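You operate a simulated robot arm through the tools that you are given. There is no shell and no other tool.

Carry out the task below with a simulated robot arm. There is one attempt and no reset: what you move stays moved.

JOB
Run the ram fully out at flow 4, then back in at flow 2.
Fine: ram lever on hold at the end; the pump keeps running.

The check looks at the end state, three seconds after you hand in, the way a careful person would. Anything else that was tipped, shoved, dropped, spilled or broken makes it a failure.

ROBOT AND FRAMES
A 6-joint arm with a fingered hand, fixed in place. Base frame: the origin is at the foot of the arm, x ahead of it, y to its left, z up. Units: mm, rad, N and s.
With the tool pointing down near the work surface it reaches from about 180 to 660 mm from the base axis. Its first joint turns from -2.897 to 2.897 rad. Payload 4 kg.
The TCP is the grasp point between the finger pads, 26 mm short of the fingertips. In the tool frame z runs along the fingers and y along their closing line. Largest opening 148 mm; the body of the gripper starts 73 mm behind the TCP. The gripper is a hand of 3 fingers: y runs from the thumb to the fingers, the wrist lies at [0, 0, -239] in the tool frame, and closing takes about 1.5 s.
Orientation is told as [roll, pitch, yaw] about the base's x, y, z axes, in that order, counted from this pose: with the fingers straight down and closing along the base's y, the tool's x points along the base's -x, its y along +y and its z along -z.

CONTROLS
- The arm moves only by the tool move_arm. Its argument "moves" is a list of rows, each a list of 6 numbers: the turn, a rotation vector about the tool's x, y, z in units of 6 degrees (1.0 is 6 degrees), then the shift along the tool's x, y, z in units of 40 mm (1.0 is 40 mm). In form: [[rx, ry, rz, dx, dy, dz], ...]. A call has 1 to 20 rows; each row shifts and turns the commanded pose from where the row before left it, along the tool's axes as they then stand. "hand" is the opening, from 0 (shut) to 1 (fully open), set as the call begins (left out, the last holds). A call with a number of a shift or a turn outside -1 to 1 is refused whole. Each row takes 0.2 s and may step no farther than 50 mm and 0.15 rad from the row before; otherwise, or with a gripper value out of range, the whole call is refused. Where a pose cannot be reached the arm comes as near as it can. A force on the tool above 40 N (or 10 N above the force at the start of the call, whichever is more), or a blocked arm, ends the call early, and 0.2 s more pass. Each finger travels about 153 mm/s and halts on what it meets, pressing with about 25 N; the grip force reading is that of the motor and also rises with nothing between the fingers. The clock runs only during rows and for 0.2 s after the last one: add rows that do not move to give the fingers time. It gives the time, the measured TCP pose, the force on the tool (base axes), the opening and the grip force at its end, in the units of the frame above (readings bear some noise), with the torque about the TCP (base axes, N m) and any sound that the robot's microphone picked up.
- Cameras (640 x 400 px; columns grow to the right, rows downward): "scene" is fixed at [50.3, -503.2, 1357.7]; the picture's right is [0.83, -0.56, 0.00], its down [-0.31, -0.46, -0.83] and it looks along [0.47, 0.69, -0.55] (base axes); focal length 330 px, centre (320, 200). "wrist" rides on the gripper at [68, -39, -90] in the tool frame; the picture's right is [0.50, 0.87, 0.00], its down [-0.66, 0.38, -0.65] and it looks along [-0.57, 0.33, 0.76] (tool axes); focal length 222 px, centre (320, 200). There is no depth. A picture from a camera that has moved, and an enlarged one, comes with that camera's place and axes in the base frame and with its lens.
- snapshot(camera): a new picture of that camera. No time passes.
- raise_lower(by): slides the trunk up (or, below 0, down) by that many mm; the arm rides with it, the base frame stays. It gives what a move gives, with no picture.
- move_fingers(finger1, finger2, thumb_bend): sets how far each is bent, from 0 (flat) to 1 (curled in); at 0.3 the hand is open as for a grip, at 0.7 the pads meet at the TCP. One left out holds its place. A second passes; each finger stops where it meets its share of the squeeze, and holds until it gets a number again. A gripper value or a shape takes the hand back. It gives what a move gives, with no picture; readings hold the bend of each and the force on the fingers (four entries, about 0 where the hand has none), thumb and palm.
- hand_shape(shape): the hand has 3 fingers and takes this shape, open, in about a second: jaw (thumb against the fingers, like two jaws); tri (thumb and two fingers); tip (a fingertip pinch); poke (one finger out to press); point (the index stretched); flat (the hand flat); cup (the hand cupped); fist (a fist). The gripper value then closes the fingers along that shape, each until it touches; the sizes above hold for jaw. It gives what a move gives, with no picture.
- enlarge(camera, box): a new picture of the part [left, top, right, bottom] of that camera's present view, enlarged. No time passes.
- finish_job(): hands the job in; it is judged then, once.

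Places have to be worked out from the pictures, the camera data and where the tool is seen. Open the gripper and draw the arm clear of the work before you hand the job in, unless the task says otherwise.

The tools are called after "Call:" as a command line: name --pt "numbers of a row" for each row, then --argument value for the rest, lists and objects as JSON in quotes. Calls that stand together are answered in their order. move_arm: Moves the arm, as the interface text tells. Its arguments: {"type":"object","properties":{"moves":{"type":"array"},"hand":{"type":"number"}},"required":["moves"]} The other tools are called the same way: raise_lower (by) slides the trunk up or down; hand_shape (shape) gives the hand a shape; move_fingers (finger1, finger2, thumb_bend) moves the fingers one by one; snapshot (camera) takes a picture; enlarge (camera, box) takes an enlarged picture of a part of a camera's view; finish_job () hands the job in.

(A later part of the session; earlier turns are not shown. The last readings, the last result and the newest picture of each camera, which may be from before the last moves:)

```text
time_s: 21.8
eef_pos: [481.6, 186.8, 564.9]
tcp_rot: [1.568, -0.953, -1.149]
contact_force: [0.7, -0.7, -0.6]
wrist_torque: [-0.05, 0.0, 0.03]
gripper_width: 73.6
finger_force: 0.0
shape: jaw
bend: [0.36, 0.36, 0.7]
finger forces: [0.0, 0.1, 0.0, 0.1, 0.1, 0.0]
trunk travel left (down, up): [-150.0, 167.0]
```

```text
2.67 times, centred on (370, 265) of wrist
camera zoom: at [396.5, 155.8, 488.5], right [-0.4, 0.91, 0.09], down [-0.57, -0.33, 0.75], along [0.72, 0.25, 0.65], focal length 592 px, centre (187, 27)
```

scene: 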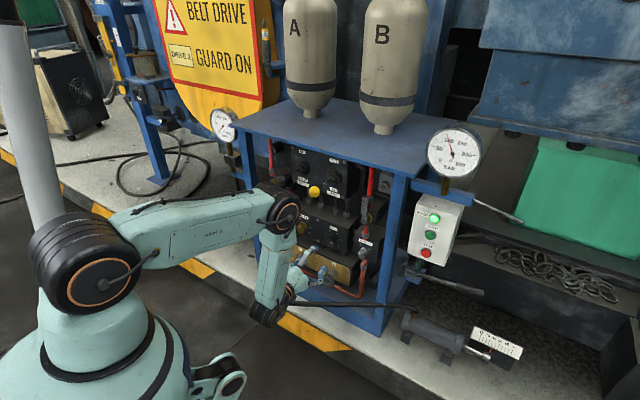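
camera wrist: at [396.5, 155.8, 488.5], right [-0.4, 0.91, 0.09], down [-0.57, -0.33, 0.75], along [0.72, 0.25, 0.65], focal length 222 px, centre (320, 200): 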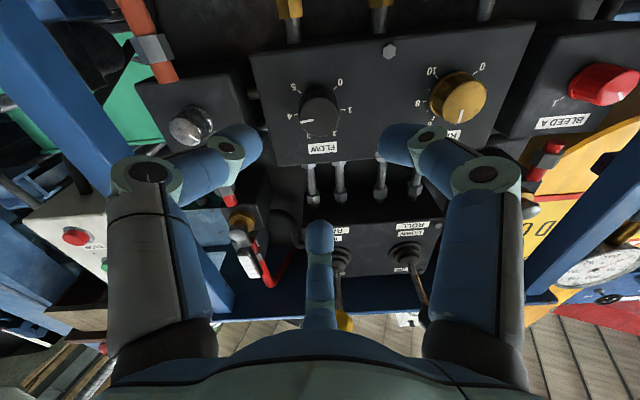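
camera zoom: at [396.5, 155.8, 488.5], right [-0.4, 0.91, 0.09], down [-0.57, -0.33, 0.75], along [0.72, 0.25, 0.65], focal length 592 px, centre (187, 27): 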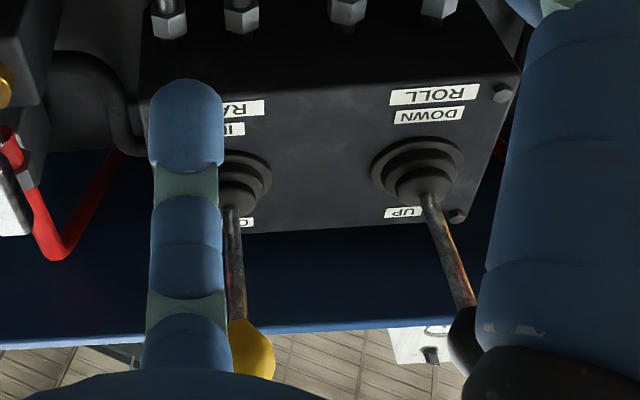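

Flow pointer is aligned with tick 4. Next I back off another 50 mm, level the hand's roll, and then raise the trunk so the horizontal hand can reach the ram lever.

Call:
move_arm --pt "0 0 0 0 0 -0.65" --pt "0 0 0 0 0 -0.6" --pt "0 0 -0.983 0 0 0" --pt "0 0 -0.983 0 0 0" --pt "0 0 -0.983 0 0 0" --pt "0 0 -0.983 0 0 0" --pt "0 0 -0.983 0 0 0" --pt "0 0 -0.983 0 0 0" --pt "0 0 0 0 0.06 0" --pt "0 0 0 0 0 0"

Call:
raise_lower --by 100

Call:
snapshot --camera "scene"

Call:
snapshot --camera "wrist"

```text
time_s: 24.0
eef_pos: [436.5, 168.3, 565.6]
tcp_rot: [0.0, -1.568, 0.42]
contact_force: [0.0, 0.1, 0.4]
wrist_torque: [0.0, 0.02, 0.02]
gripper_width: 73.2
finger_force: 0.1
shape: jaw
bend: [0.36, 0.36, 0.7]
finger forces: [0.0, 0.0, 0.1, 0.0, 0.1, 0.0]
trunk travel left (down, up): [-150.0, 167.0]
```

```text
time_s: 25.3
eef_pos: [435.6, 169.1, 664.5]
tcp_rot: [0.138, -1.567, 0.28]
contact_force: [0.7, -0.4, 0.0]
wrist_torque: [0.02, 0.0, 0.01]
gripper_width: 73.4
finger_force: 0.1
shape: jaw
bend: [0.36, 0.36, 0.7]
finger forces: [0.0, 0.0, 0.0, 0.0, 0.0, 0.0]
trunk travel left (down, up): [-250.0, 67.0]
```

```text
taken
```

scene: 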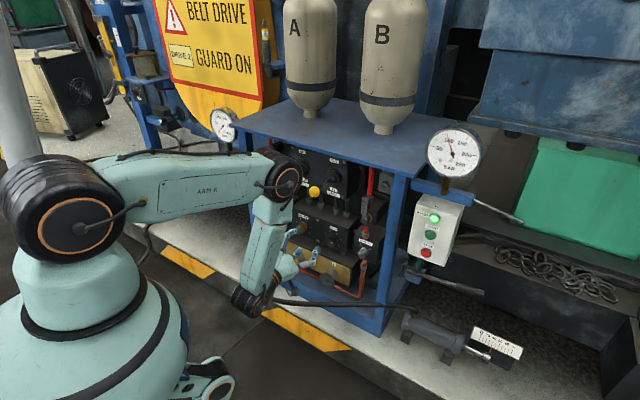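

```text
taken
camera wrist: at [368.8, 95.8, 598.7], right [-0.35, 0.79, -0.5], down [-0.75, 0.08, 0.66], along [0.56, 0.61, 0.56], focal length 222 px, centre (320, 200)
```

wrist: 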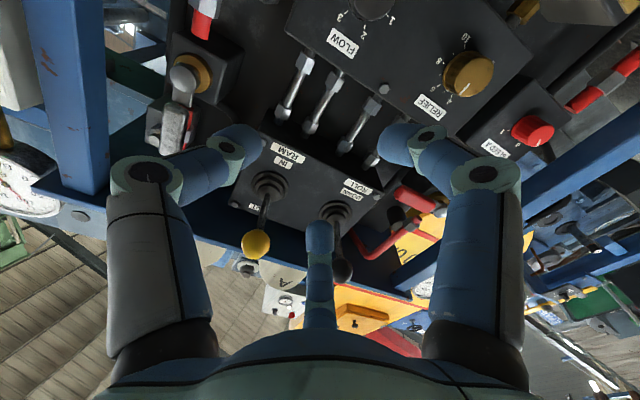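

The hand is below the levers with clear space in front of it. I zoom on the yellow ball to refine its position.

Call:
enlarge --camera "wrist" --box '[200, 150, 360, 290]'

Call:
raise_lower --by 60

Call:
snapshot --camera "wrist"

Call:
enlarge --camera "wrist" --box '[200, 180, 360, 320]'

```text
2.86 times, centred on (280, 220) of wrist
camera zoom: at [368.8, 95.8, 598.7], right [-0.35, 0.79, -0.5], down [-0.75, 0.08, 0.66], along [0.56, 0.61, 0.56], focal length 635 px, centre (434, 143)
```

zoom: 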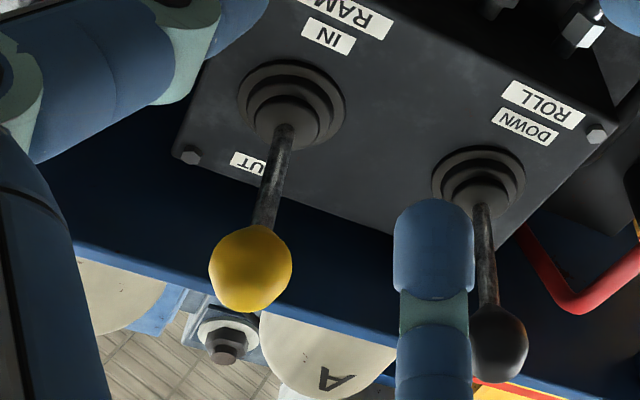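

```text
time_s: 26.3
eef_pos: [444.0, 168.9, 731.1]
tcp_rot: [-2.455, -1.563, 2.875]
contact_force: [-1.4, 0.0, 0.3]
wrist_torque: [0.02, 0.02, -0.01]
gripper_width: 73.5
finger_force: 0.0
shape: jaw
bend: [0.36, 0.36, 0.7]
finger forces: [0.0, 0.0, 0.1, 0.0, 0.1, 0.0]
trunk travel left (down, up): [-310.0, 7.0]
```

```text
taken
camera wrist: at [377.5, 95.8, 663.0], right [-0.35, 0.79, -0.5], down [-0.76, 0.08, 0.65], along [0.56, 0.61, 0.57], focal length 222 px, centre (320, 200)
```

wrist: 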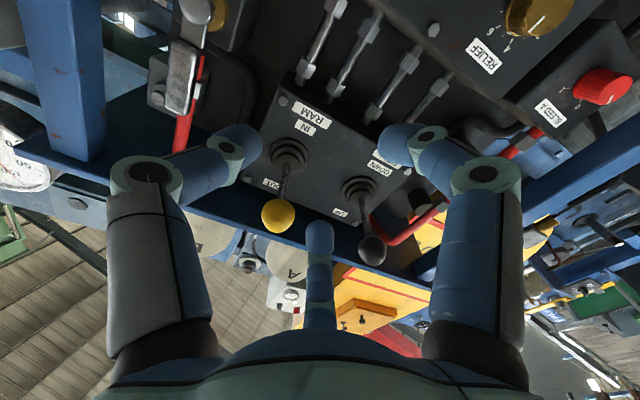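

```text
2.86 times, centred on (280, 250) of wrist
camera zoom: at [377.5, 95.8, 663.0], right [-0.35, 0.79, -0.5], down [-0.76, 0.08, 0.65], along [0.56, 0.61, 0.57], focal length 635 px, centre (434, 57)
```

zoom: 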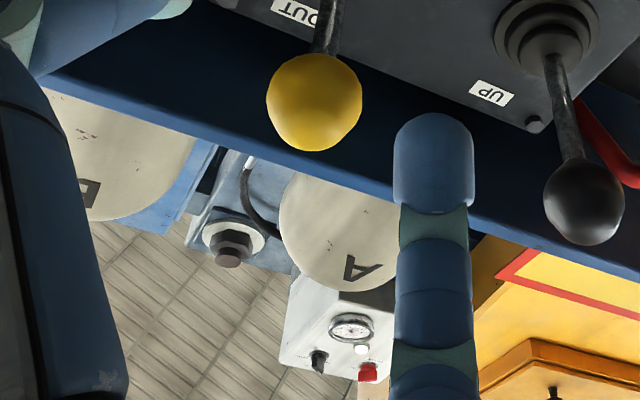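

The reading after the trunk move shifted a few mm; I wait briefly to get a settled pose.

Call:
move_arm --pt "0 0 0 0 0 0" --pt "0 0 0 0 0 0"

Call:
snapshot --camera "scene"

Call:
enlarge --camera "wrist" --box '[200, 180, 360, 280]'

```text
time_s: 26.9
eef_pos: [444.4, 168.4, 729.1]
tcp_rot: [-2.419, -1.565, 2.839]
contact_force: [-0.1, 0.0, 0.4]
wrist_torque: [0.01, 0.03, -0.02]
gripper_width: 73.7
finger_force: 0.1
shape: jaw
bend: [0.36, 0.36, 0.7]
finger forces: [0.0, 0.0, 0.0, 0.0, 0.0, 0.0]
trunk travel left (down, up): [-310.0, 7.0]
```

```text
taken
```

scene: 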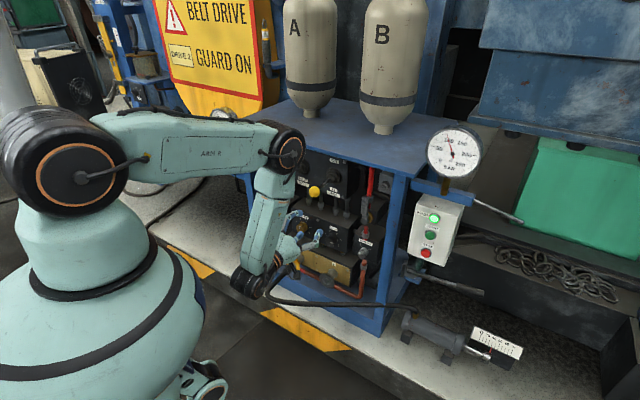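

```text
4.00 times, centred on (280, 230) of wrist
camera zoom: at [378.3, 95.8, 662.7], right [-0.35, 0.79, -0.5], down [-0.75, 0.08, 0.65], along [0.56, 0.61, 0.57], focal length 888 px, centre (480, 80)
```

zoom: 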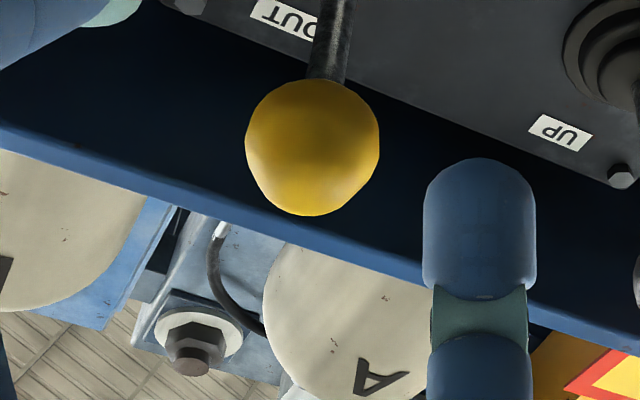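

The ball is about 96 mm above, 6 mm left and 73 mm ahead of the TCP. I rise 96 mm in front of it, keeping about 30 mm gap.

Call:
move_arm --pt "0 0 0 -0.6 0.04 0" --pt "0 0 0 -0.6 0.04 0" --pt "0 0 0 -0.6 0.03 0" --pt "0 0 0 -0.6 0.03 0" --pt "0 0 0 0 0 0"

Call:
snapshot --camera "scene"

Call:
snapshot --camera "wrist"

```text
time_s: 28.1
eef_pos: [456.7, 177.9, 822.5]
tcp_rot: [-1.342, -1.567, 1.76]
contact_force: [0.2, -0.1, 1.6]
wrist_torque: [-0.01, 0.01, -0.01]
gripper_width: 73.6
finger_force: 0.1
shape: jaw
bend: [0.36, 0.36, 0.7]
finger forces: [0.0, 0.1, 0.0, 0.1, 0.0, 0.1]
out of reach, approached as far as the arm can: row 1, 2, 3
trunk travel left (down, up): [-310.0, 7.0]
```

```text
taken
```

scene: 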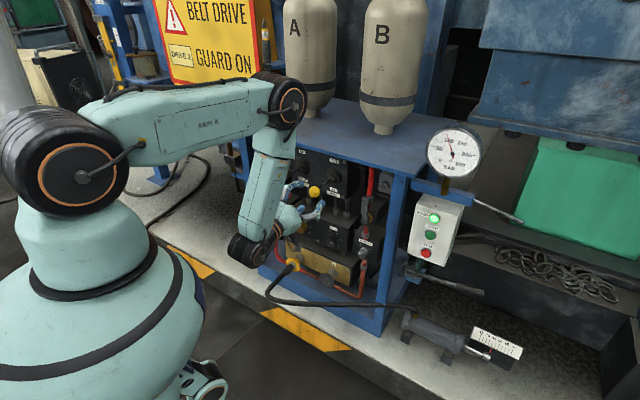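

```text
taken
camera wrist: at [390.1, 103.5, 756.4], right [-0.35, 0.79, -0.5], down [-0.75, 0.08, 0.65], along [0.56, 0.61, 0.56], focal length 222 px, centre (320, 200)
```

wrist: 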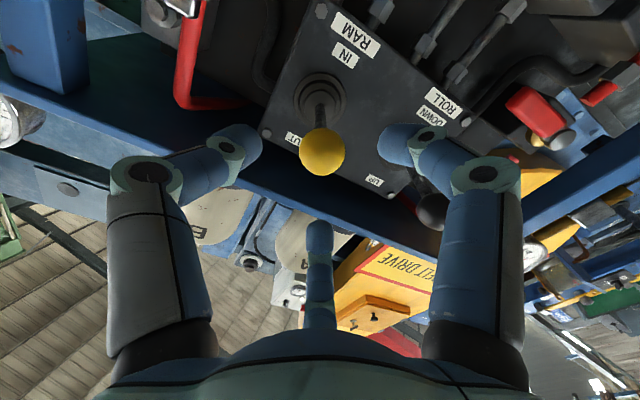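

At the arm's inner reach limit it crept forward a little, but there is no contact, with the ball nearly on the tool axis. I zoom to get the remaining offsets.

Call:
enlarge --camera "wrist" --box '[260, 90, 380, 190]'

Call:
enlarge --camera "scene" --box '[260, 160, 356, 220]'

```text
4.00 times, centred on (320, 140) of wrist
camera zoom: at [390.1, 103.5, 756.4], right [-0.35, 0.79, -0.5], down [-0.75, 0.08, 0.65], along [0.56, 0.61, 0.56], focal length 888 px, centre (320, 440)
```

zoom: 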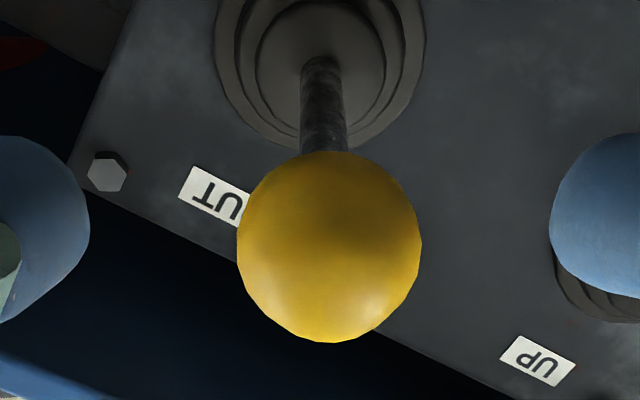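

```text
6.67 times, centred on (308, 190) of scene
camera zoom: at [50.3, -503.2, 1357.7], right [0.83, -0.56, 0.0], down [-0.31, -0.46, -0.83], along [0.47, 0.69, -0.55], focal length 2197 px, centre (400, 267)
```

zoom: 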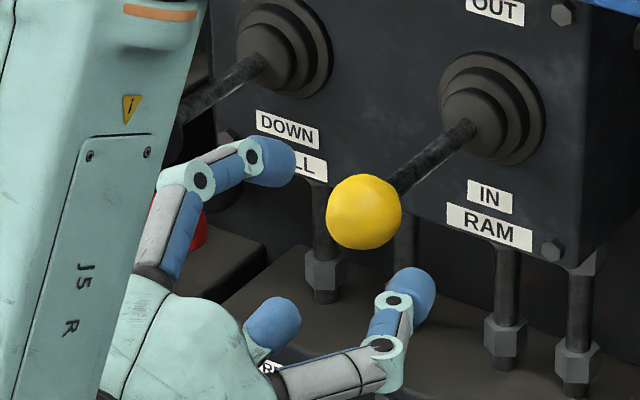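

Ball is about 58 mm ahead, 2 mm up and 2.5 mm left. I advance so the TCP sits at the ball centre with the fingers open around it.

Call:
move_arm --pt "0 0 0 -0.05 0.065 0.4" --pt "0 0 0 0 0 0.4" --pt "0 0 0 0 0 0.35" --pt "0 0 0 0 0 0.28" --pt "0 0 0 0 0 0"

Call:
snapshot --camera "wrist"

Call:
enlarge --camera "scene" --box '[260, 160, 356, 220]'

```text
time_s: 29.3
eef_pos: [507.4, 203.0, 825.3]
tcp_rot: [-2.433, -1.567, 2.852]
contact_force: [0.0, 0.3, 0.5]
wrist_torque: [0.01, 0.02, 0.0]
gripper_width: 73.5
finger_force: 0.0
shape: jaw
bend: [0.36, 0.36, 0.7]
finger forces: [0.0, 0.1, 0.0, 0.1, 0.0, 0.1]
trunk travel left (down, up): [-310.0, 7.0]
```

```text
taken
camera wrist: at [440.1, 129.3, 758.5], right [-0.35, 0.79, -0.5], down [-0.75, 0.08, 0.65], along [0.56, 0.61, 0.57], focal length 222 px, centre (320, 200)
```

wrist: 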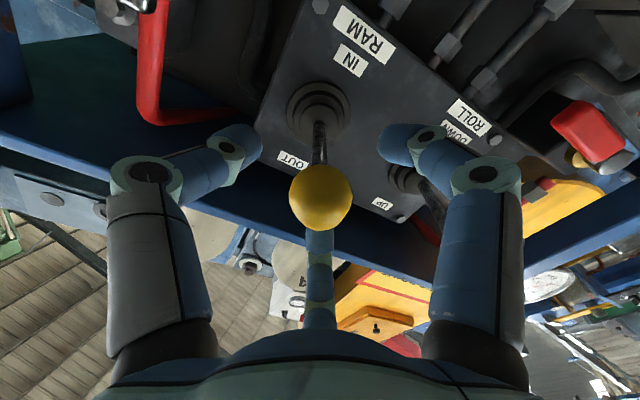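

```text
6.67 times, centred on (308, 190) of scene
camera zoom: at [50.3, -503.2, 1357.7], right [0.83, -0.56, 0.0], down [-0.31, -0.46, -0.83], along [0.47, 0.69, -0.55], focal length 2197 px, centre (400, 267)
```

zoom: 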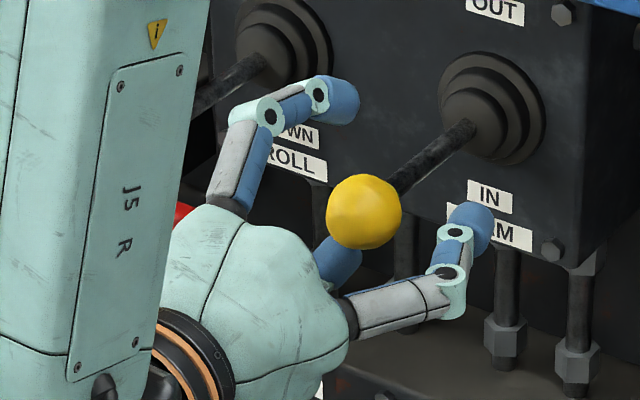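

Hand is centred on the ball. I close the grip on the ram lever ball and check that the ram doesn't move.

Call:
move_arm --pt "0 0 0 0 0 0" --pt "0 0 0 0 0 0" --pt "0 0 0 0 0 0" --pt "0 0 0 0 0 0" --pt "0 0 0 0 0 0" --hand 0.0

Call:
enlarge --camera "scene" --box '[260, 160, 356, 220]'

Call:
enlarge --camera "scene" --box '[460, 320, 530, 370]'

Call:
snapshot --camera "wrist"

```text
time_s: 30.5
eef_pos: [508.7, 203.2, 825.5]
tcp_rot: [-2.436, -1.566, 2.853]
contact_force: [21.7, 6.7, 2.3]
wrist_torque: [-0.04, -0.06, 0.07]
gripper_width: 14.3
finger_force: 24.8
shape: jaw
bend: [0.73, 0.73, 0.72]
finger forces: [19.7, 19.6, 0.1, 0.0, 23.2, 0.0]
trunk travel left (down, up): [-310.0, 7.0]
```

```text
6.67 times, centred on (308, 190) of scene
camera zoom: at [50.3, -503.2, 1357.7], right [0.83, -0.56, 0.0], down [-0.31, -0.46, -0.83], along [0.47, 0.69, -0.55], focal length 2197 px, centre (400, 267)
```

zoom: 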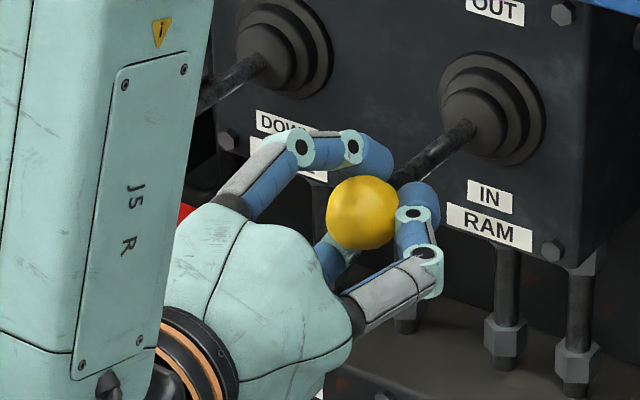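

```text
8.00 times, centred on (495, 345) of scene
camera zoom: at [50.3, -503.2, 1357.7], right [0.83, -0.56, 0.0], down [-0.31, -0.46, -0.83], along [0.47, 0.69, -0.55], focal length 2636 px, centre (-1080, -960)
```

zoom: 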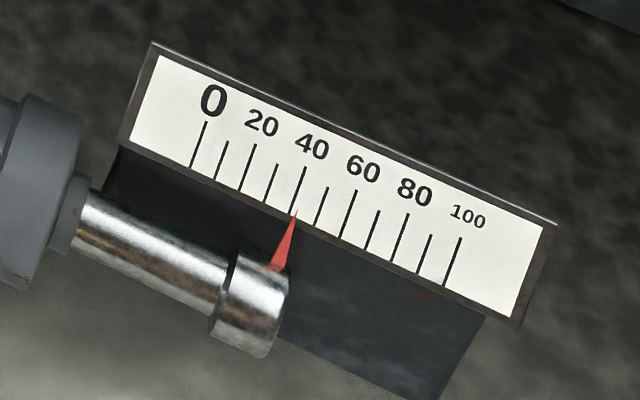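

```text
taken
camera wrist: at [442.1, 129.7, 758.3], right [-0.35, 0.79, -0.5], down [-0.75, 0.08, 0.65], along [0.56, 0.61, 0.57], focal length 222 px, centre (320, 200)
```

wrist: 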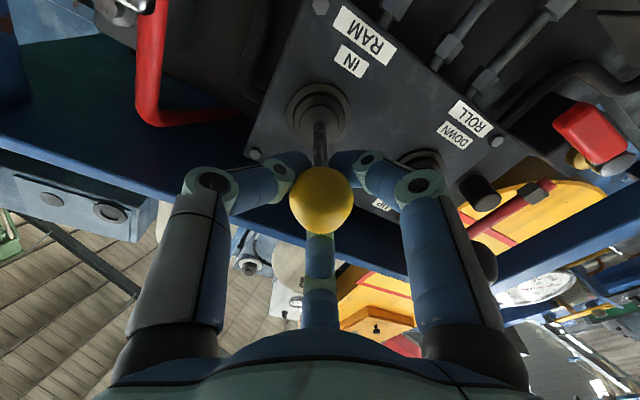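

The fingers are caged firmly around the ball and the ram is still at ~38. I raise the lever about 10° along its arc toward OUT and watch forces and ram.

Call:
move_arm --pt "0 0 0 -0.16 0 0.005" --pt "0 0 0 -0.16 0 0.014" --pt "0 0 0 -0.16 0 0.023"

Call:
enlarge --camera "scene" --box '[260, 160, 356, 220]'

Call:
enlarge --camera "scene" --box '[460, 320, 530, 370]'

```text
time_s: 31.3
eef_pos: [511.4, 204.0, 843.9]
tcp_rot: [-1.782, -1.567, 2.202]
contact_force: [21.7, 5.0, -8.5]
wrist_torque: [-0.06, 0.31, -0.04]
gripper_width: 13.4
finger_force: 25.5
shape: jaw
bend: [0.73, 0.72, 0.72]
finger forces: [18.1, 23.8, 0.0, 0.0, 21.9, 0.0]
trunk travel left (down, up): [-310.0, 7.0]
```

```text
6.67 times, centred on (308, 190) of scene
camera zoom: at [50.3, -503.2, 1357.7], right [0.83, -0.56, 0.0], down [-0.31, -0.46, -0.83], along [0.47, 0.69, -0.55], focal length 2197 px, centre (400, 267)
```

zoom: 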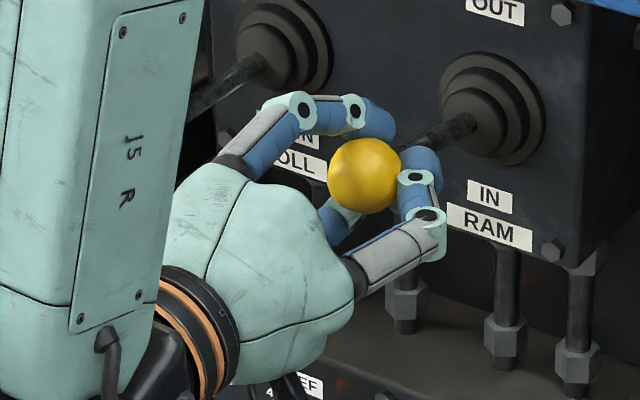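

```text
8.00 times, centred on (495, 345) of scene
camera zoom: at [50.3, -503.2, 1357.7], right [0.83, -0.56, 0.0], down [-0.31, -0.46, -0.83], along [0.47, 0.69, -0.55], focal length 2636 px, centre (-1080, -960)
```

zoom: 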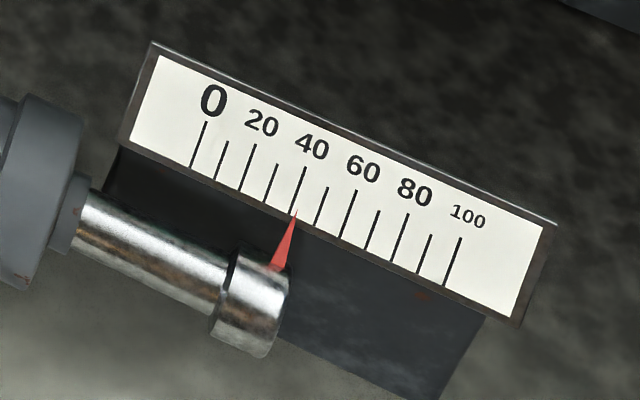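

Lever is up ~10° with light resistance (8.5 N) and the ram has not moved visibly yet. I continue to about 20°.

Call:
move_arm --pt "0 0 0 -0.155 0 0.033" --pt "0 0 0 -0.157 0 0.042" --pt "0 0 0 -0.15 0 0.05"

Call:
enlarge --camera "scene" --box '[260, 160, 356, 220]'

Call:
enlarge --camera "scene" --box '[460, 320, 530, 370]'

```text
time_s: 32.1
eef_pos: [513.9, 206.5, 860.8]
tcp_rot: [-1.203, -1.566, 1.617]
contact_force: [22.7, 3.3, -18.8]
wrist_torque: [-0.3, 1.19, 0.05]
gripper_width: 12.9
finger_force: 24.8
shape: jaw
bend: [0.74, 0.66, 0.72]
finger forces: [33.0, 32.4, 0.1, 0.0, 26.5, 0.0]
trunk travel left (down, up): [-310.0, 7.0]
```

```text
6.67 times, centred on (308, 190) of scene
camera zoom: at [50.3, -503.2, 1357.7], right [0.83, -0.56, 0.0], down [-0.31, -0.46, -0.83], along [0.47, 0.69, -0.55], focal length 2197 px, centre (400, 267)
```

zoom: 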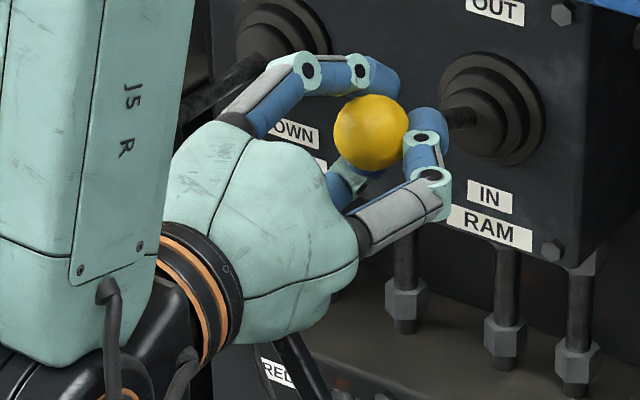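

```text
8.00 times, centred on (495, 345) of scene
camera zoom: at [50.3, -503.2, 1357.7], right [0.83, -0.56, 0.0], down [-0.31, -0.46, -0.83], along [0.47, 0.69, -0.55], focal length 2636 px, centre (-1080, -960)
```

zoom: 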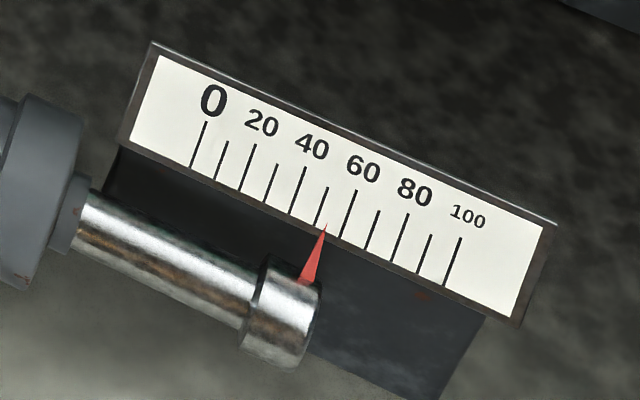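

The ram is extending (now ~51). I hold the lever here while it runs out.

Call:
move_arm --pt "0 0 0 0 0 0" --pt "0 0 0 0 0 0" --pt "0 0 0 0 0 0" --pt "0 0 0 0 0 0" --pt "0 0 0 0 0 0"

Call:
enlarge --camera "scene" --box '[460, 320, 530, 370]'

Call:
enlarge --camera "scene" --box '[260, 160, 356, 220]'

```text
time_s: 33.3
eef_pos: [515.0, 207.6, 861.5]
tcp_rot: [-1.833, -1.568, 2.252]
contact_force: [19.8, 3.7, -18.4]
wrist_torque: [-0.35, 1.29, 0.14]
gripper_width: 13.2
finger_force: 24.9
shape: jaw
bend: [0.74, 0.66, 0.72]
finger forces: [35.4, 33.3, 0.0, 0.0, 26.0, 0.0]
trunk travel left (down, up): [-310.0, 7.0]
```

```text
8.00 times, centred on (495, 345) of scene
camera zoom: at [50.3, -503.2, 1357.7], right [0.83, -0.56, 0.0], down [-0.31, -0.46, -0.83], along [0.47, 0.69, -0.55], focal length 2636 px, centre (-1080, -960)
```

zoom: 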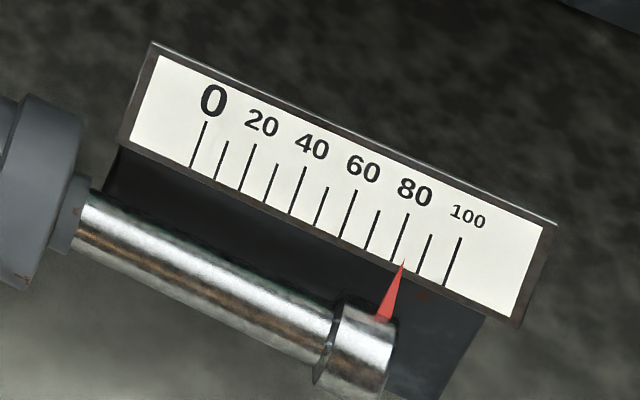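

```text
6.67 times, centred on (308, 190) of scene
camera zoom: at [50.3, -503.2, 1357.7], right [0.83, -0.56, 0.0], down [-0.31, -0.46, -0.83], along [0.47, 0.69, -0.55], focal length 2197 px, centre (400, 267)
```

zoom: 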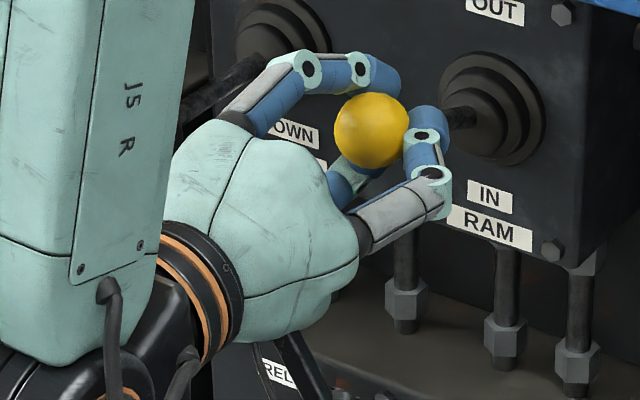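

Ram at ~82 and moving about 26/s. I hold about 1.2 s more to reach full stroke.

Call:
move_arm --pt "0 0 0 0 0 0" --pt "0 0 0 0 0 0" --pt "0 0 0 0 0 0" --pt "0 0 0 0 0 0" --pt "0 0 0 0 0 0"

Call:
enlarge --camera "scene" --box '[460, 320, 530, 370]'

Call:
enlarge --camera "scene" --box '[380, 120, 540, 220]'

```text
time_s: 34.5
eef_pos: [514.2, 207.0, 861.0]
tcp_rot: [-1.862, -1.568, 2.279]
contact_force: [20.2, 5.2, -16.9]
wrist_torque: [-0.35, 1.23, 0.14]
gripper_width: 13.0
finger_force: 24.5
shape: jaw
bend: [0.74, 0.66, 0.72]
finger forces: [34.8, 33.3, 0.1, 0.0, 26.0, 0.0]
trunk travel left (down, up): [-310.0, 7.0]
```

```text
8.00 times, centred on (495, 345) of scene
camera zoom: at [50.3, -503.2, 1357.7], right [0.83, -0.56, 0.0], down [-0.31, -0.46, -0.83], along [0.47, 0.69, -0.55], focal length 2636 px, centre (-1080, -960)
```

zoom: 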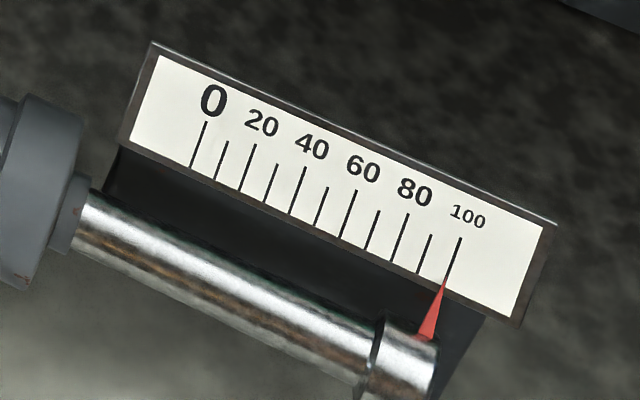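

```text
4.00 times, centred on (460, 170) of scene
camera zoom: at [50.3, -503.2, 1357.7], right [0.83, -0.56, 0.0], down [-0.31, -0.46, -0.83], along [0.47, 0.69, -0.55], focal length 1318 px, centre (-240, 320)
```

zoom: 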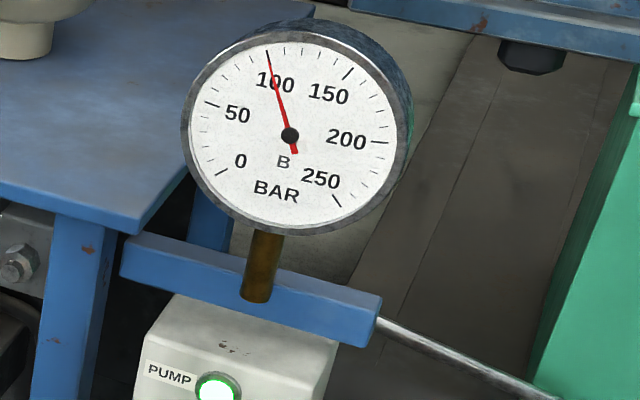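

The needle is at the 100 tick. I hold half a second longer to confirm it is at the end of stroke.

Call:
move_arm --pt "0 0 0 0 0 0" --pt "0 0 0 0 0 0" --pt "0 0 0 0 0 0"

Call:
enlarge --camera "scene" --box '[460, 320, 530, 370]'

```text
time_s: 35.3
eef_pos: [515.1, 206.9, 861.4]
tcp_rot: [-1.83, -1.569, 2.246]
contact_force: [20.7, 4.9, -16.6]
wrist_torque: [-0.33, 1.23, 0.13]
gripper_width: 12.9
finger_force: 25.2
shape: jaw
bend: [0.74, 0.66, 0.72]
finger forces: [34.3, 33.0, 0.1, 0.1, 25.9, 0.0]
trunk travel left (down, up): [-310.0, 7.0]
```

```text
8.00 times, centred on (495, 345) of scene
camera zoom: at [50.3, -503.2, 1357.7], right [0.83, -0.56, 0.0], down [-0.31, -0.46, -0.83], along [0.47, 0.69, -0.55], focal length 2636 px, centre (-1080, -960)
```

zoom: 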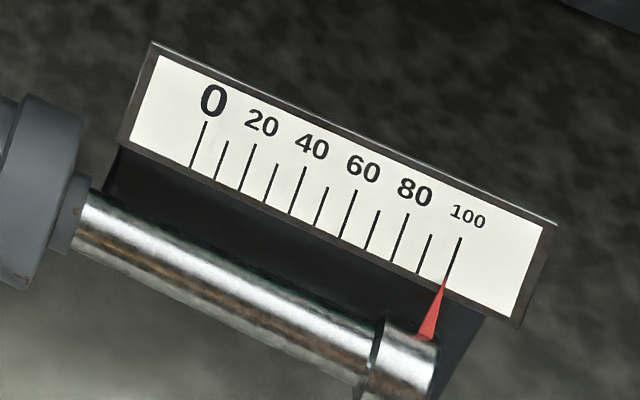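

Ram is fully out and steady. I bring the lever back down along the same arc to the hold position.

Call:
move_arm --pt "0 0 0 0.15 0 -0.05" --pt "0 0 0 0.157 0 -0.042" --pt "0 0 0 0.155 0 -0.033" --pt "0 0 0 0.16 0 -0.023" --pt "0 0 0 0.16 0 -0.014" --pt "0 0 0 0.12 0 -0.005" --pt "0 0 0 0 0 0"

Call:
enlarge --camera "scene" --box '[260, 160, 356, 220]'

Call:
enlarge --camera "scene" --box '[460, 320, 530, 370]'

```text
time_s: 36.9
eef_pos: [510.4, 203.3, 827.3]
tcp_rot: [-2.436, -1.566, 2.852]
contact_force: [29.4, 8.1, 2.1]
wrist_torque: [0.13, -0.2, -0.05]
gripper_width: 12.5
finger_force: 24.9
shape: jaw
bend: [0.73, 0.72, 0.72]
finger forces: [25.0, 18.5, 0.0, 0.1, 21.1, 0.1]
trunk travel left (down, up): [-310.0, 7.0]
```

```text
6.67 times, centred on (308, 190) of scene
camera zoom: at [50.3, -503.2, 1357.7], right [0.83, -0.56, 0.0], down [-0.31, -0.46, -0.83], along [0.47, 0.69, -0.55], focal length 2197 px, centre (400, 267)
```

zoom: 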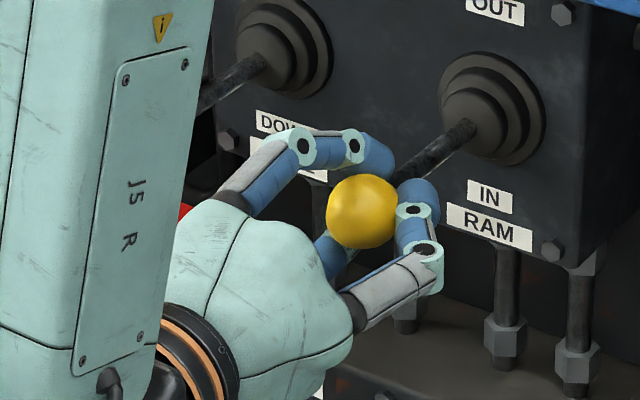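

```text
8.00 times, centred on (495, 345) of scene
camera zoom: at [50.3, -503.2, 1357.7], right [0.83, -0.56, 0.0], down [-0.31, -0.46, -0.83], along [0.47, 0.69, -0.55], focal length 2636 px, centre (-1080, -960)
```

zoom: 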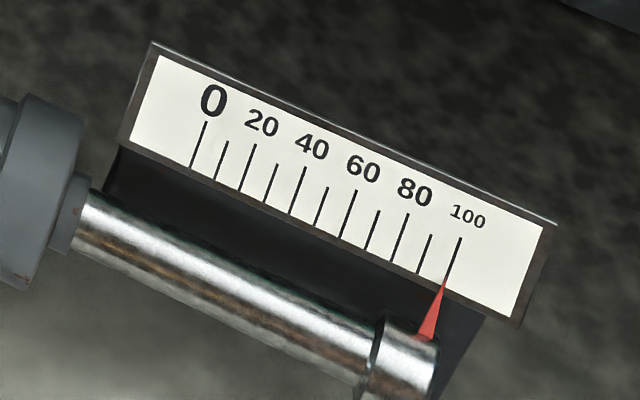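

Lever is back at centre and the ram stays at 100. I open the hand, back off and drop below the lever.

Call:
move_arm --pt "0 0 0 0 0 0" --pt "0 0 0 0 0 0" --pt "0 0 0 0 0 0" --pt "0 0 0 0 0 0" --pt "0 0 0 0 0 0" --pt "0 0 0 0 0 -0.4" --pt "0 0 0 0 0 -0.5" --pt "0 0 0 0 0 -0.5" --pt "0 0 0 0 0 0" --hand 0.5

Call:
enlarge --camera "scene" --box '[260, 160, 356, 220]'

Call:
enlarge --camera "scene" --box '[460, 320, 530, 370]'

```text
time_s: 38.9
eef_pos: [455.8, 180.4, 826.8]
tcp_rot: [-1.433, -1.567, 1.852]
contact_force: [-0.6, 0.4, 0.6]
wrist_torque: [0.01, 0.03, 0.02]
gripper_width: 73.7
finger_force: 0.0
shape: jaw
bend: [0.36, 0.36, 0.7]
finger forces: [0.0, 0.1, 0.0, 0.0, 0.0, 0.1]
trunk travel left (down, up): [-310.0, 7.0]
```

```text
6.67 times, centred on (308, 190) of scene
camera zoom: at [50.3, -503.2, 1357.7], right [0.83, -0.56, 0.0], down [-0.31, -0.46, -0.83], along [0.47, 0.69, -0.55], focal length 2197 px, centre (400, 267)
```

zoom: 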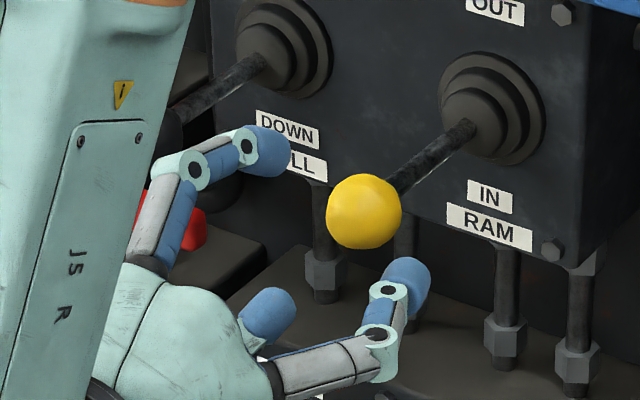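

```text
8.00 times, centred on (495, 345) of scene
camera zoom: at [50.3, -503.2, 1357.7], right [0.83, -0.56, 0.0], down [-0.31, -0.46, -0.83], along [0.47, 0.69, -0.55], focal length 2636 px, centre (-1080, -960)
```

zoom: 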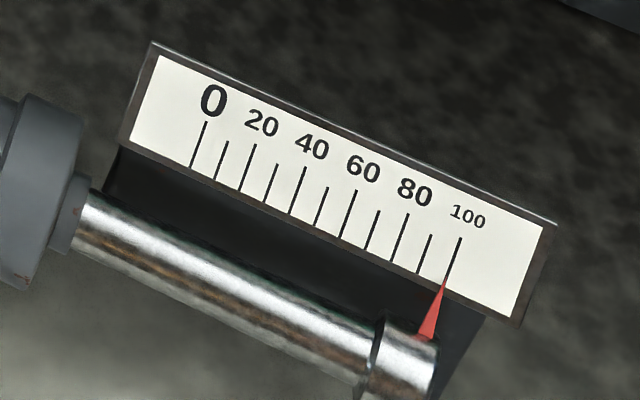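

Lever is centred, hand free. I move down with the arm and then lower the trunk back.

Call:
move_arm --pt "0 0 0 0.6 0 0" --pt "0 0 0 0.6 0 -0.1" --pt "0 0 0 0.6 0 -0.1" --pt "0 0 0 0.6 0 -0.1" --pt "0 0 0 0 0 0"

Call:
raise_lower --by -160

Call:
move_arm --pt "0 0 0 0 0 0" --pt "0 0 0 0 0 0"

Call:
snapshot --camera "wrist"

Call:
snapshot --camera "scene"

```text
time_s: 40.1
eef_pos: [444.4, 173.0, 731.9]
tcp_rot: [-2.442, -1.565, 2.861]
contact_force: [-0.1, -0.1, -0.6]
wrist_torque: [0.02, 0.02, 0.01]
gripper_width: 73.7
finger_force: 0.1
shape: jaw
bend: [0.36, 0.36, 0.7]
finger forces: [0.0, 0.0, 0.0, 0.1, 0.0, 0.0]
trunk travel left (down, up): [-310.0, 7.0]
```

```text
time_s: 42.0
eef_pos: [446.1, 175.3, 570.7]
tcp_rot: [-2.459, -1.564, 2.878]
contact_force: [-0.5, 0.5, -0.4]
wrist_torque: [-0.02, -0.03, 0.0]
gripper_width: 73.6
finger_force: 0.0
shape: jaw
bend: [0.36, 0.36, 0.7]
finger forces: [0.1, 0.0, 0.0, 0.1, 0.0, 0.0]
trunk travel left (down, up): [-150.0, 167.0]
```

```text
time_s: 42.6
eef_pos: [444.7, 174.9, 570.7]
tcp_rot: [-2.427, -1.565, 2.845]
contact_force: [-0.2, 0.5, 0.1]
wrist_torque: [-0.01, -0.01, 0.01]
gripper_width: 73.6
finger_force: 0.0
shape: jaw
bend: [0.36, 0.36, 0.7]
finger forces: [0.0, 0.0, 0.0, 0.1, 0.1, 0.0]
trunk travel left (down, up): [-150.0, 167.0]
```

```text
taken
camera wrist: at [378.7, 101.6, 503.9], right [-0.35, 0.79, -0.5], down [-0.75, 0.08, 0.65], along [0.56, 0.61, 0.57], focal length 222 px, centre (320, 200)
```

wrist: 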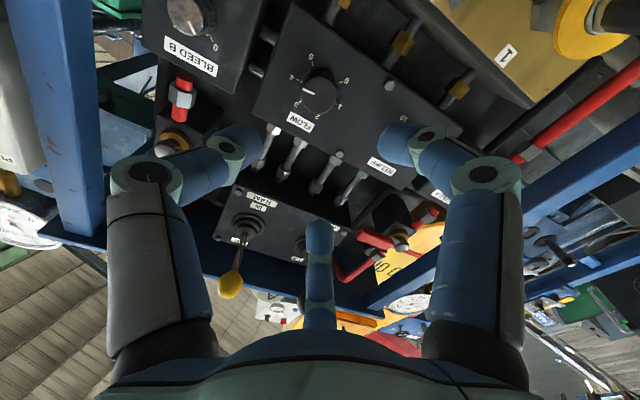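

```text
taken
```

scene: 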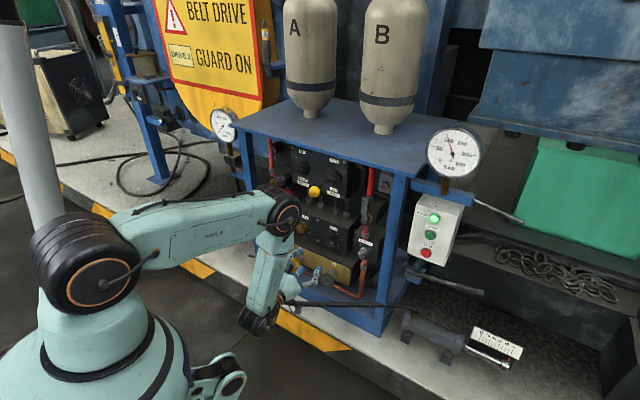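

Now I align with the flow knob again, roll the hand +54° to leave room for the −108° turn, and advance to about 45 mm short.

Call:
move_arm --pt "0 0.04 0 0.14 -0.12 0" --pt "0 0 1 0 0 0" --pt "0 0 1 0 0 0" --pt "0 0 1 0 0 0" --pt "0 0 1 0 0 0" --pt "0 0 1 0 0 0" --pt "0 0 1 0 0 0" --pt "0 0 1 0 0 0" --pt "0 0 1 0 0 0" --pt "0 0 1 0 0 0" --pt "0 0 0 0 0 0.7" --pt "0 0 0 0 0 0.7" --pt "0 0 0 0 0 0.7" --pt "0 0 0 0 0 0.5" --pt "0 0 0 0 0 0"

Call:
snapshot --camera "wrist"

Call:
enlarge --camera "wrist" --box '[260, 100, 380, 200]'

Call:
enlarge --camera "scene" --box '[250, 190, 378, 270]'

```text
time_s: 45.8
eef_pos: [541.6, 213.2, 565.2]
tcp_rot: [1.571, -0.631, -1.153]
contact_force: [0.5, 0.2, -0.2]
wrist_torque: [0.04, 0.05, 0.01]
gripper_width: 73.6
finger_force: 0.1
shape: jaw
bend: [0.36, 0.36, 0.7]
finger forces: [0.1, 0.0, 0.0, 0.0, 0.0, 0.1]
trunk travel left (down, up): [-150.0, 167.0]
```

```text
taken
camera wrist: at [447.0, 204.4, 495.2], right [-0.37, 0.84, 0.4], down [-0.47, -0.54, 0.69], along [0.8, 0.07, 0.6], focal length 222 px, centre (320, 200)
```

wrist: 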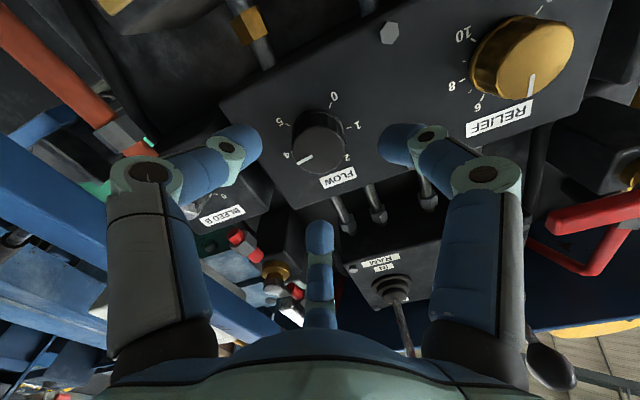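

```text
4.00 times, centred on (320, 150) of wrist
camera zoom: at [447.0, 204.4, 495.2], right [-0.37, 0.84, 0.4], down [-0.47, -0.54, 0.69], along [0.8, 0.07, 0.6], focal length 888 px, centre (320, 400)
```

zoom: 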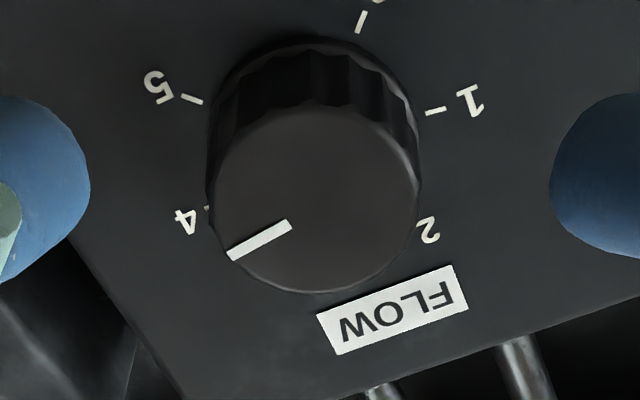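

```text
5.00 times, centred on (314, 230) of scene
camera zoom: at [50.3, -503.2, 1357.7], right [0.83, -0.56, 0.0], down [-0.31, -0.46, -0.83], along [0.47, 0.69, -0.55], focal length 1648 px, centre (350, 50)
```

zoom: 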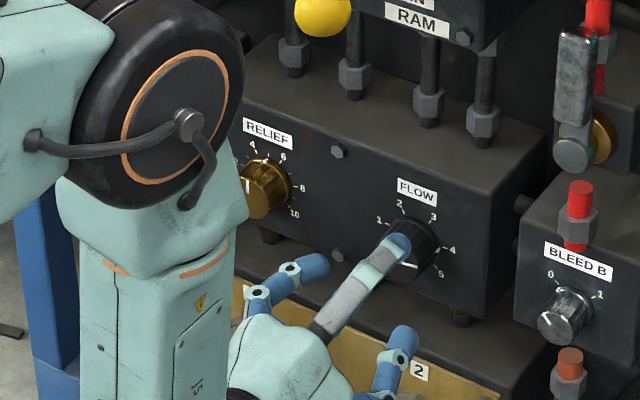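

Centred within 1 mm of the knob axis. I advance the last 48 mm and close on the knob.

Call:
move_arm --pt "0 0 0 -0.015 -0.01 0.4" --pt "0 0 0 0 0 0.4" --pt "0 0 0 0 0 0.395" --pt "0 0 0 0 0 0"

Call:
move_arm --pt "0 0 0 0 0 0" --pt "0 0 0 0 0 0" --pt "0 0 0 0 0 0" --pt "0 0 0 0 0 0" --pt "0 0 0 0 0 0" --pt "0 0 0 0 0 0" --hand 0.0

Call:
enlarge --camera "wrist" --box '[280, 130, 360, 230]'

Call:
enlarge --camera "scene" --box '[310, 220, 358, 250]'

```text
time_s: 46.8
eef_pos: [586.1, 231.6, 564.5]
tcp_rot: [1.571, -0.632, -1.152]
contact_force: [0.0, 0.5, -0.1]
wrist_torque: [-0.02, -0.03, 0.02]
gripper_width: 73.2
finger_force: 0.0
shape: jaw
bend: [0.36, 0.36, 0.7]
finger forces: [0.1, 0.0, 0.1, 0.0, 0.0, 0.1]
trunk travel left (down, up): [-150.0, 167.0]
```

```text
time_s: 48.2
eef_pos: [585.6, 231.7, 566.8]
tcp_rot: [1.571, -0.632, -1.154]
contact_force: [3.8, -0.2, 1.1]
wrist_torque: [-0.02, 0.02, -0.06]
gripper_width: 34.4
finger_force: 24.6
shape: jaw
bend: [0.76, 0.76, 0.7]
finger forces: [21.7, 22.4, 0.2, 0.0, 22.2, 0.0]
trunk travel left (down, up): [-150.0, 167.0]
```

```text
4.00 times, centred on (320, 180) of wrist
camera zoom: at [490.8, 222.9, 495.1], right [-0.37, 0.84, 0.4], down [-0.47, -0.54, 0.69], along [0.8, 0.07, 0.6], focal length 888 px, centre (320, 280)
```

zoom: 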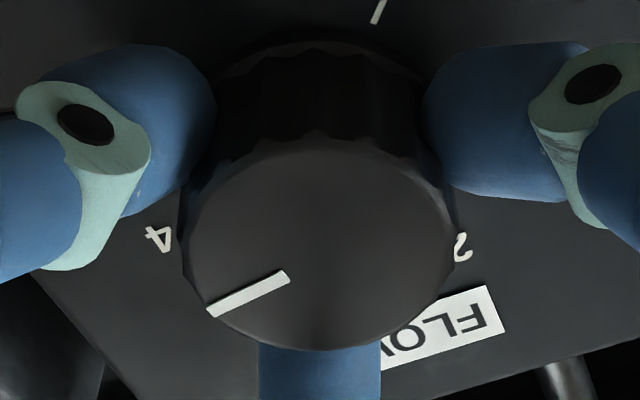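

```text
13.33 times, centred on (334, 235) of scene
camera zoom: at [50.3, -503.2, 1357.7], right [0.83, -0.56, 0.0], down [-0.31, -0.46, -0.83], along [0.47, 0.69, -0.55], focal length 4394 px, centre (133, -267)
```

zoom: 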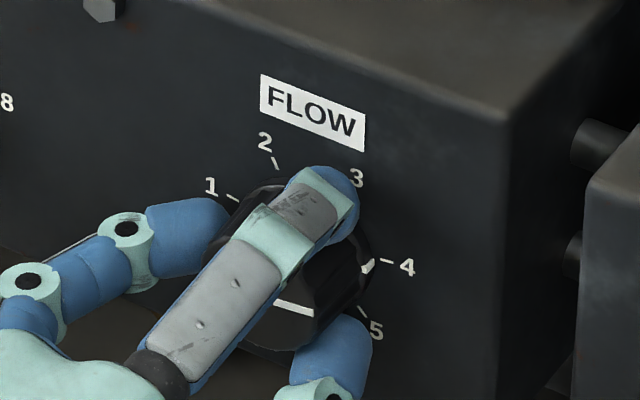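

The pointer reads 80.5° (flow 3.99), so 4 was held. I now turn counter‑clockwise about 97° of the required ~107.5°.

Call:
move_arm --pt "0 0 -0.9 0 0 0" --pt "0 0 -0.9 0 0 0" --pt "0 0 -0.9 0 0 0" --pt "0 0 -0.9 0 0 0" --pt "0 0 -0.9 0 0 0" --pt "0 0 -0.9 0 0 0" --pt "0 0 -0.9 0 0 0" --pt "0 0 -0.9 0 0 0" --pt "0 0 -0.9 0 0 0" --pt "0 0 -0.9 0 0 0" --pt "0 0 -0.9 0 0 0" --pt "0 0 -0.9 0 0 0" --pt "0 0 -0.9 0 0 0" --pt "0 0 -0.9 0 0 0" --pt "0 0 -0.9 0 0 0" --pt "0 0 -0.9 0 0 0" --pt "0 0 -0.9 0 0 0" --pt "0 0 -0.9 0 0 0" --pt "0 0 0 0 0 0"

Call:
enlarge --camera "wrist" --box '[280, 130, 360, 230]'

Call:
enlarge --camera "scene" --box '[310, 220, 358, 250]'

Call:
snapshot --camera "scene"

```text
time_s: 52.2
eef_pos: [585.6, 231.2, 565.1]
tcp_rot: [-1.57, -0.811, 1.991]
contact_force: [2.8, 6.6, -1.8]
wrist_torque: [-0.03, 0.14, 0.05]
gripper_width: 33.4
finger_force: 24.8
shape: jaw
bend: [0.76, 0.75, 0.7]
finger forces: [24.2, 24.9, 0.0, 0.1, 20.8, 0.1]
trunk travel left (down, up): [-150.0, 167.0]
```

```text
4.00 times, centred on (320, 180) of wrist
camera zoom: at [533.9, 125.7, 543.7], right [-0.12, 0.26, -0.96], down [-0.89, 0.4, 0.21], along [0.44, 0.88, 0.19], focal length 888 px, centre (320, 280)
```

zoom: 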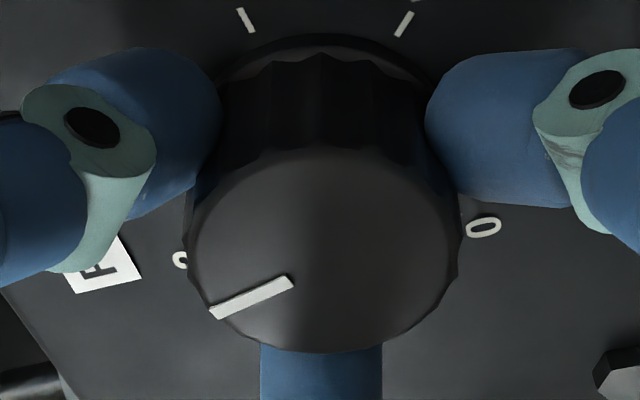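

```text
13.33 times, centred on (334, 235) of scene
camera zoom: at [50.3, -503.2, 1357.7], right [0.83, -0.56, 0.0], down [-0.31, -0.46, -0.83], along [0.47, 0.69, -0.55], focal length 4394 px, centre (133, -267)
```

zoom: 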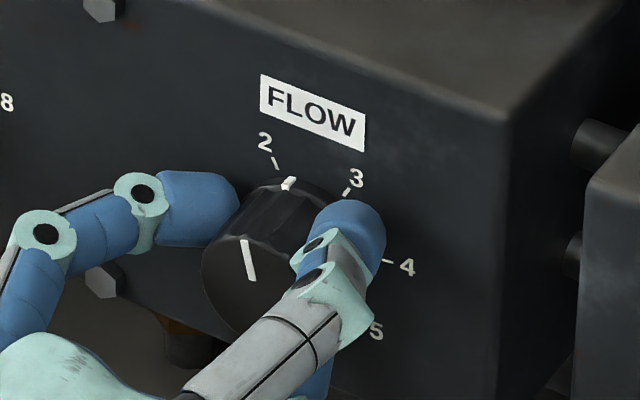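

```text
taken
```

scene: 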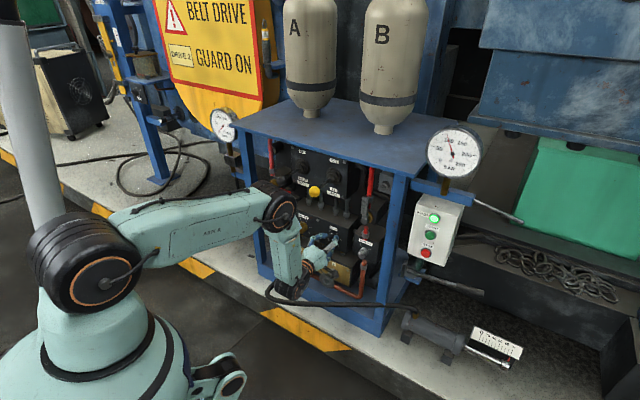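

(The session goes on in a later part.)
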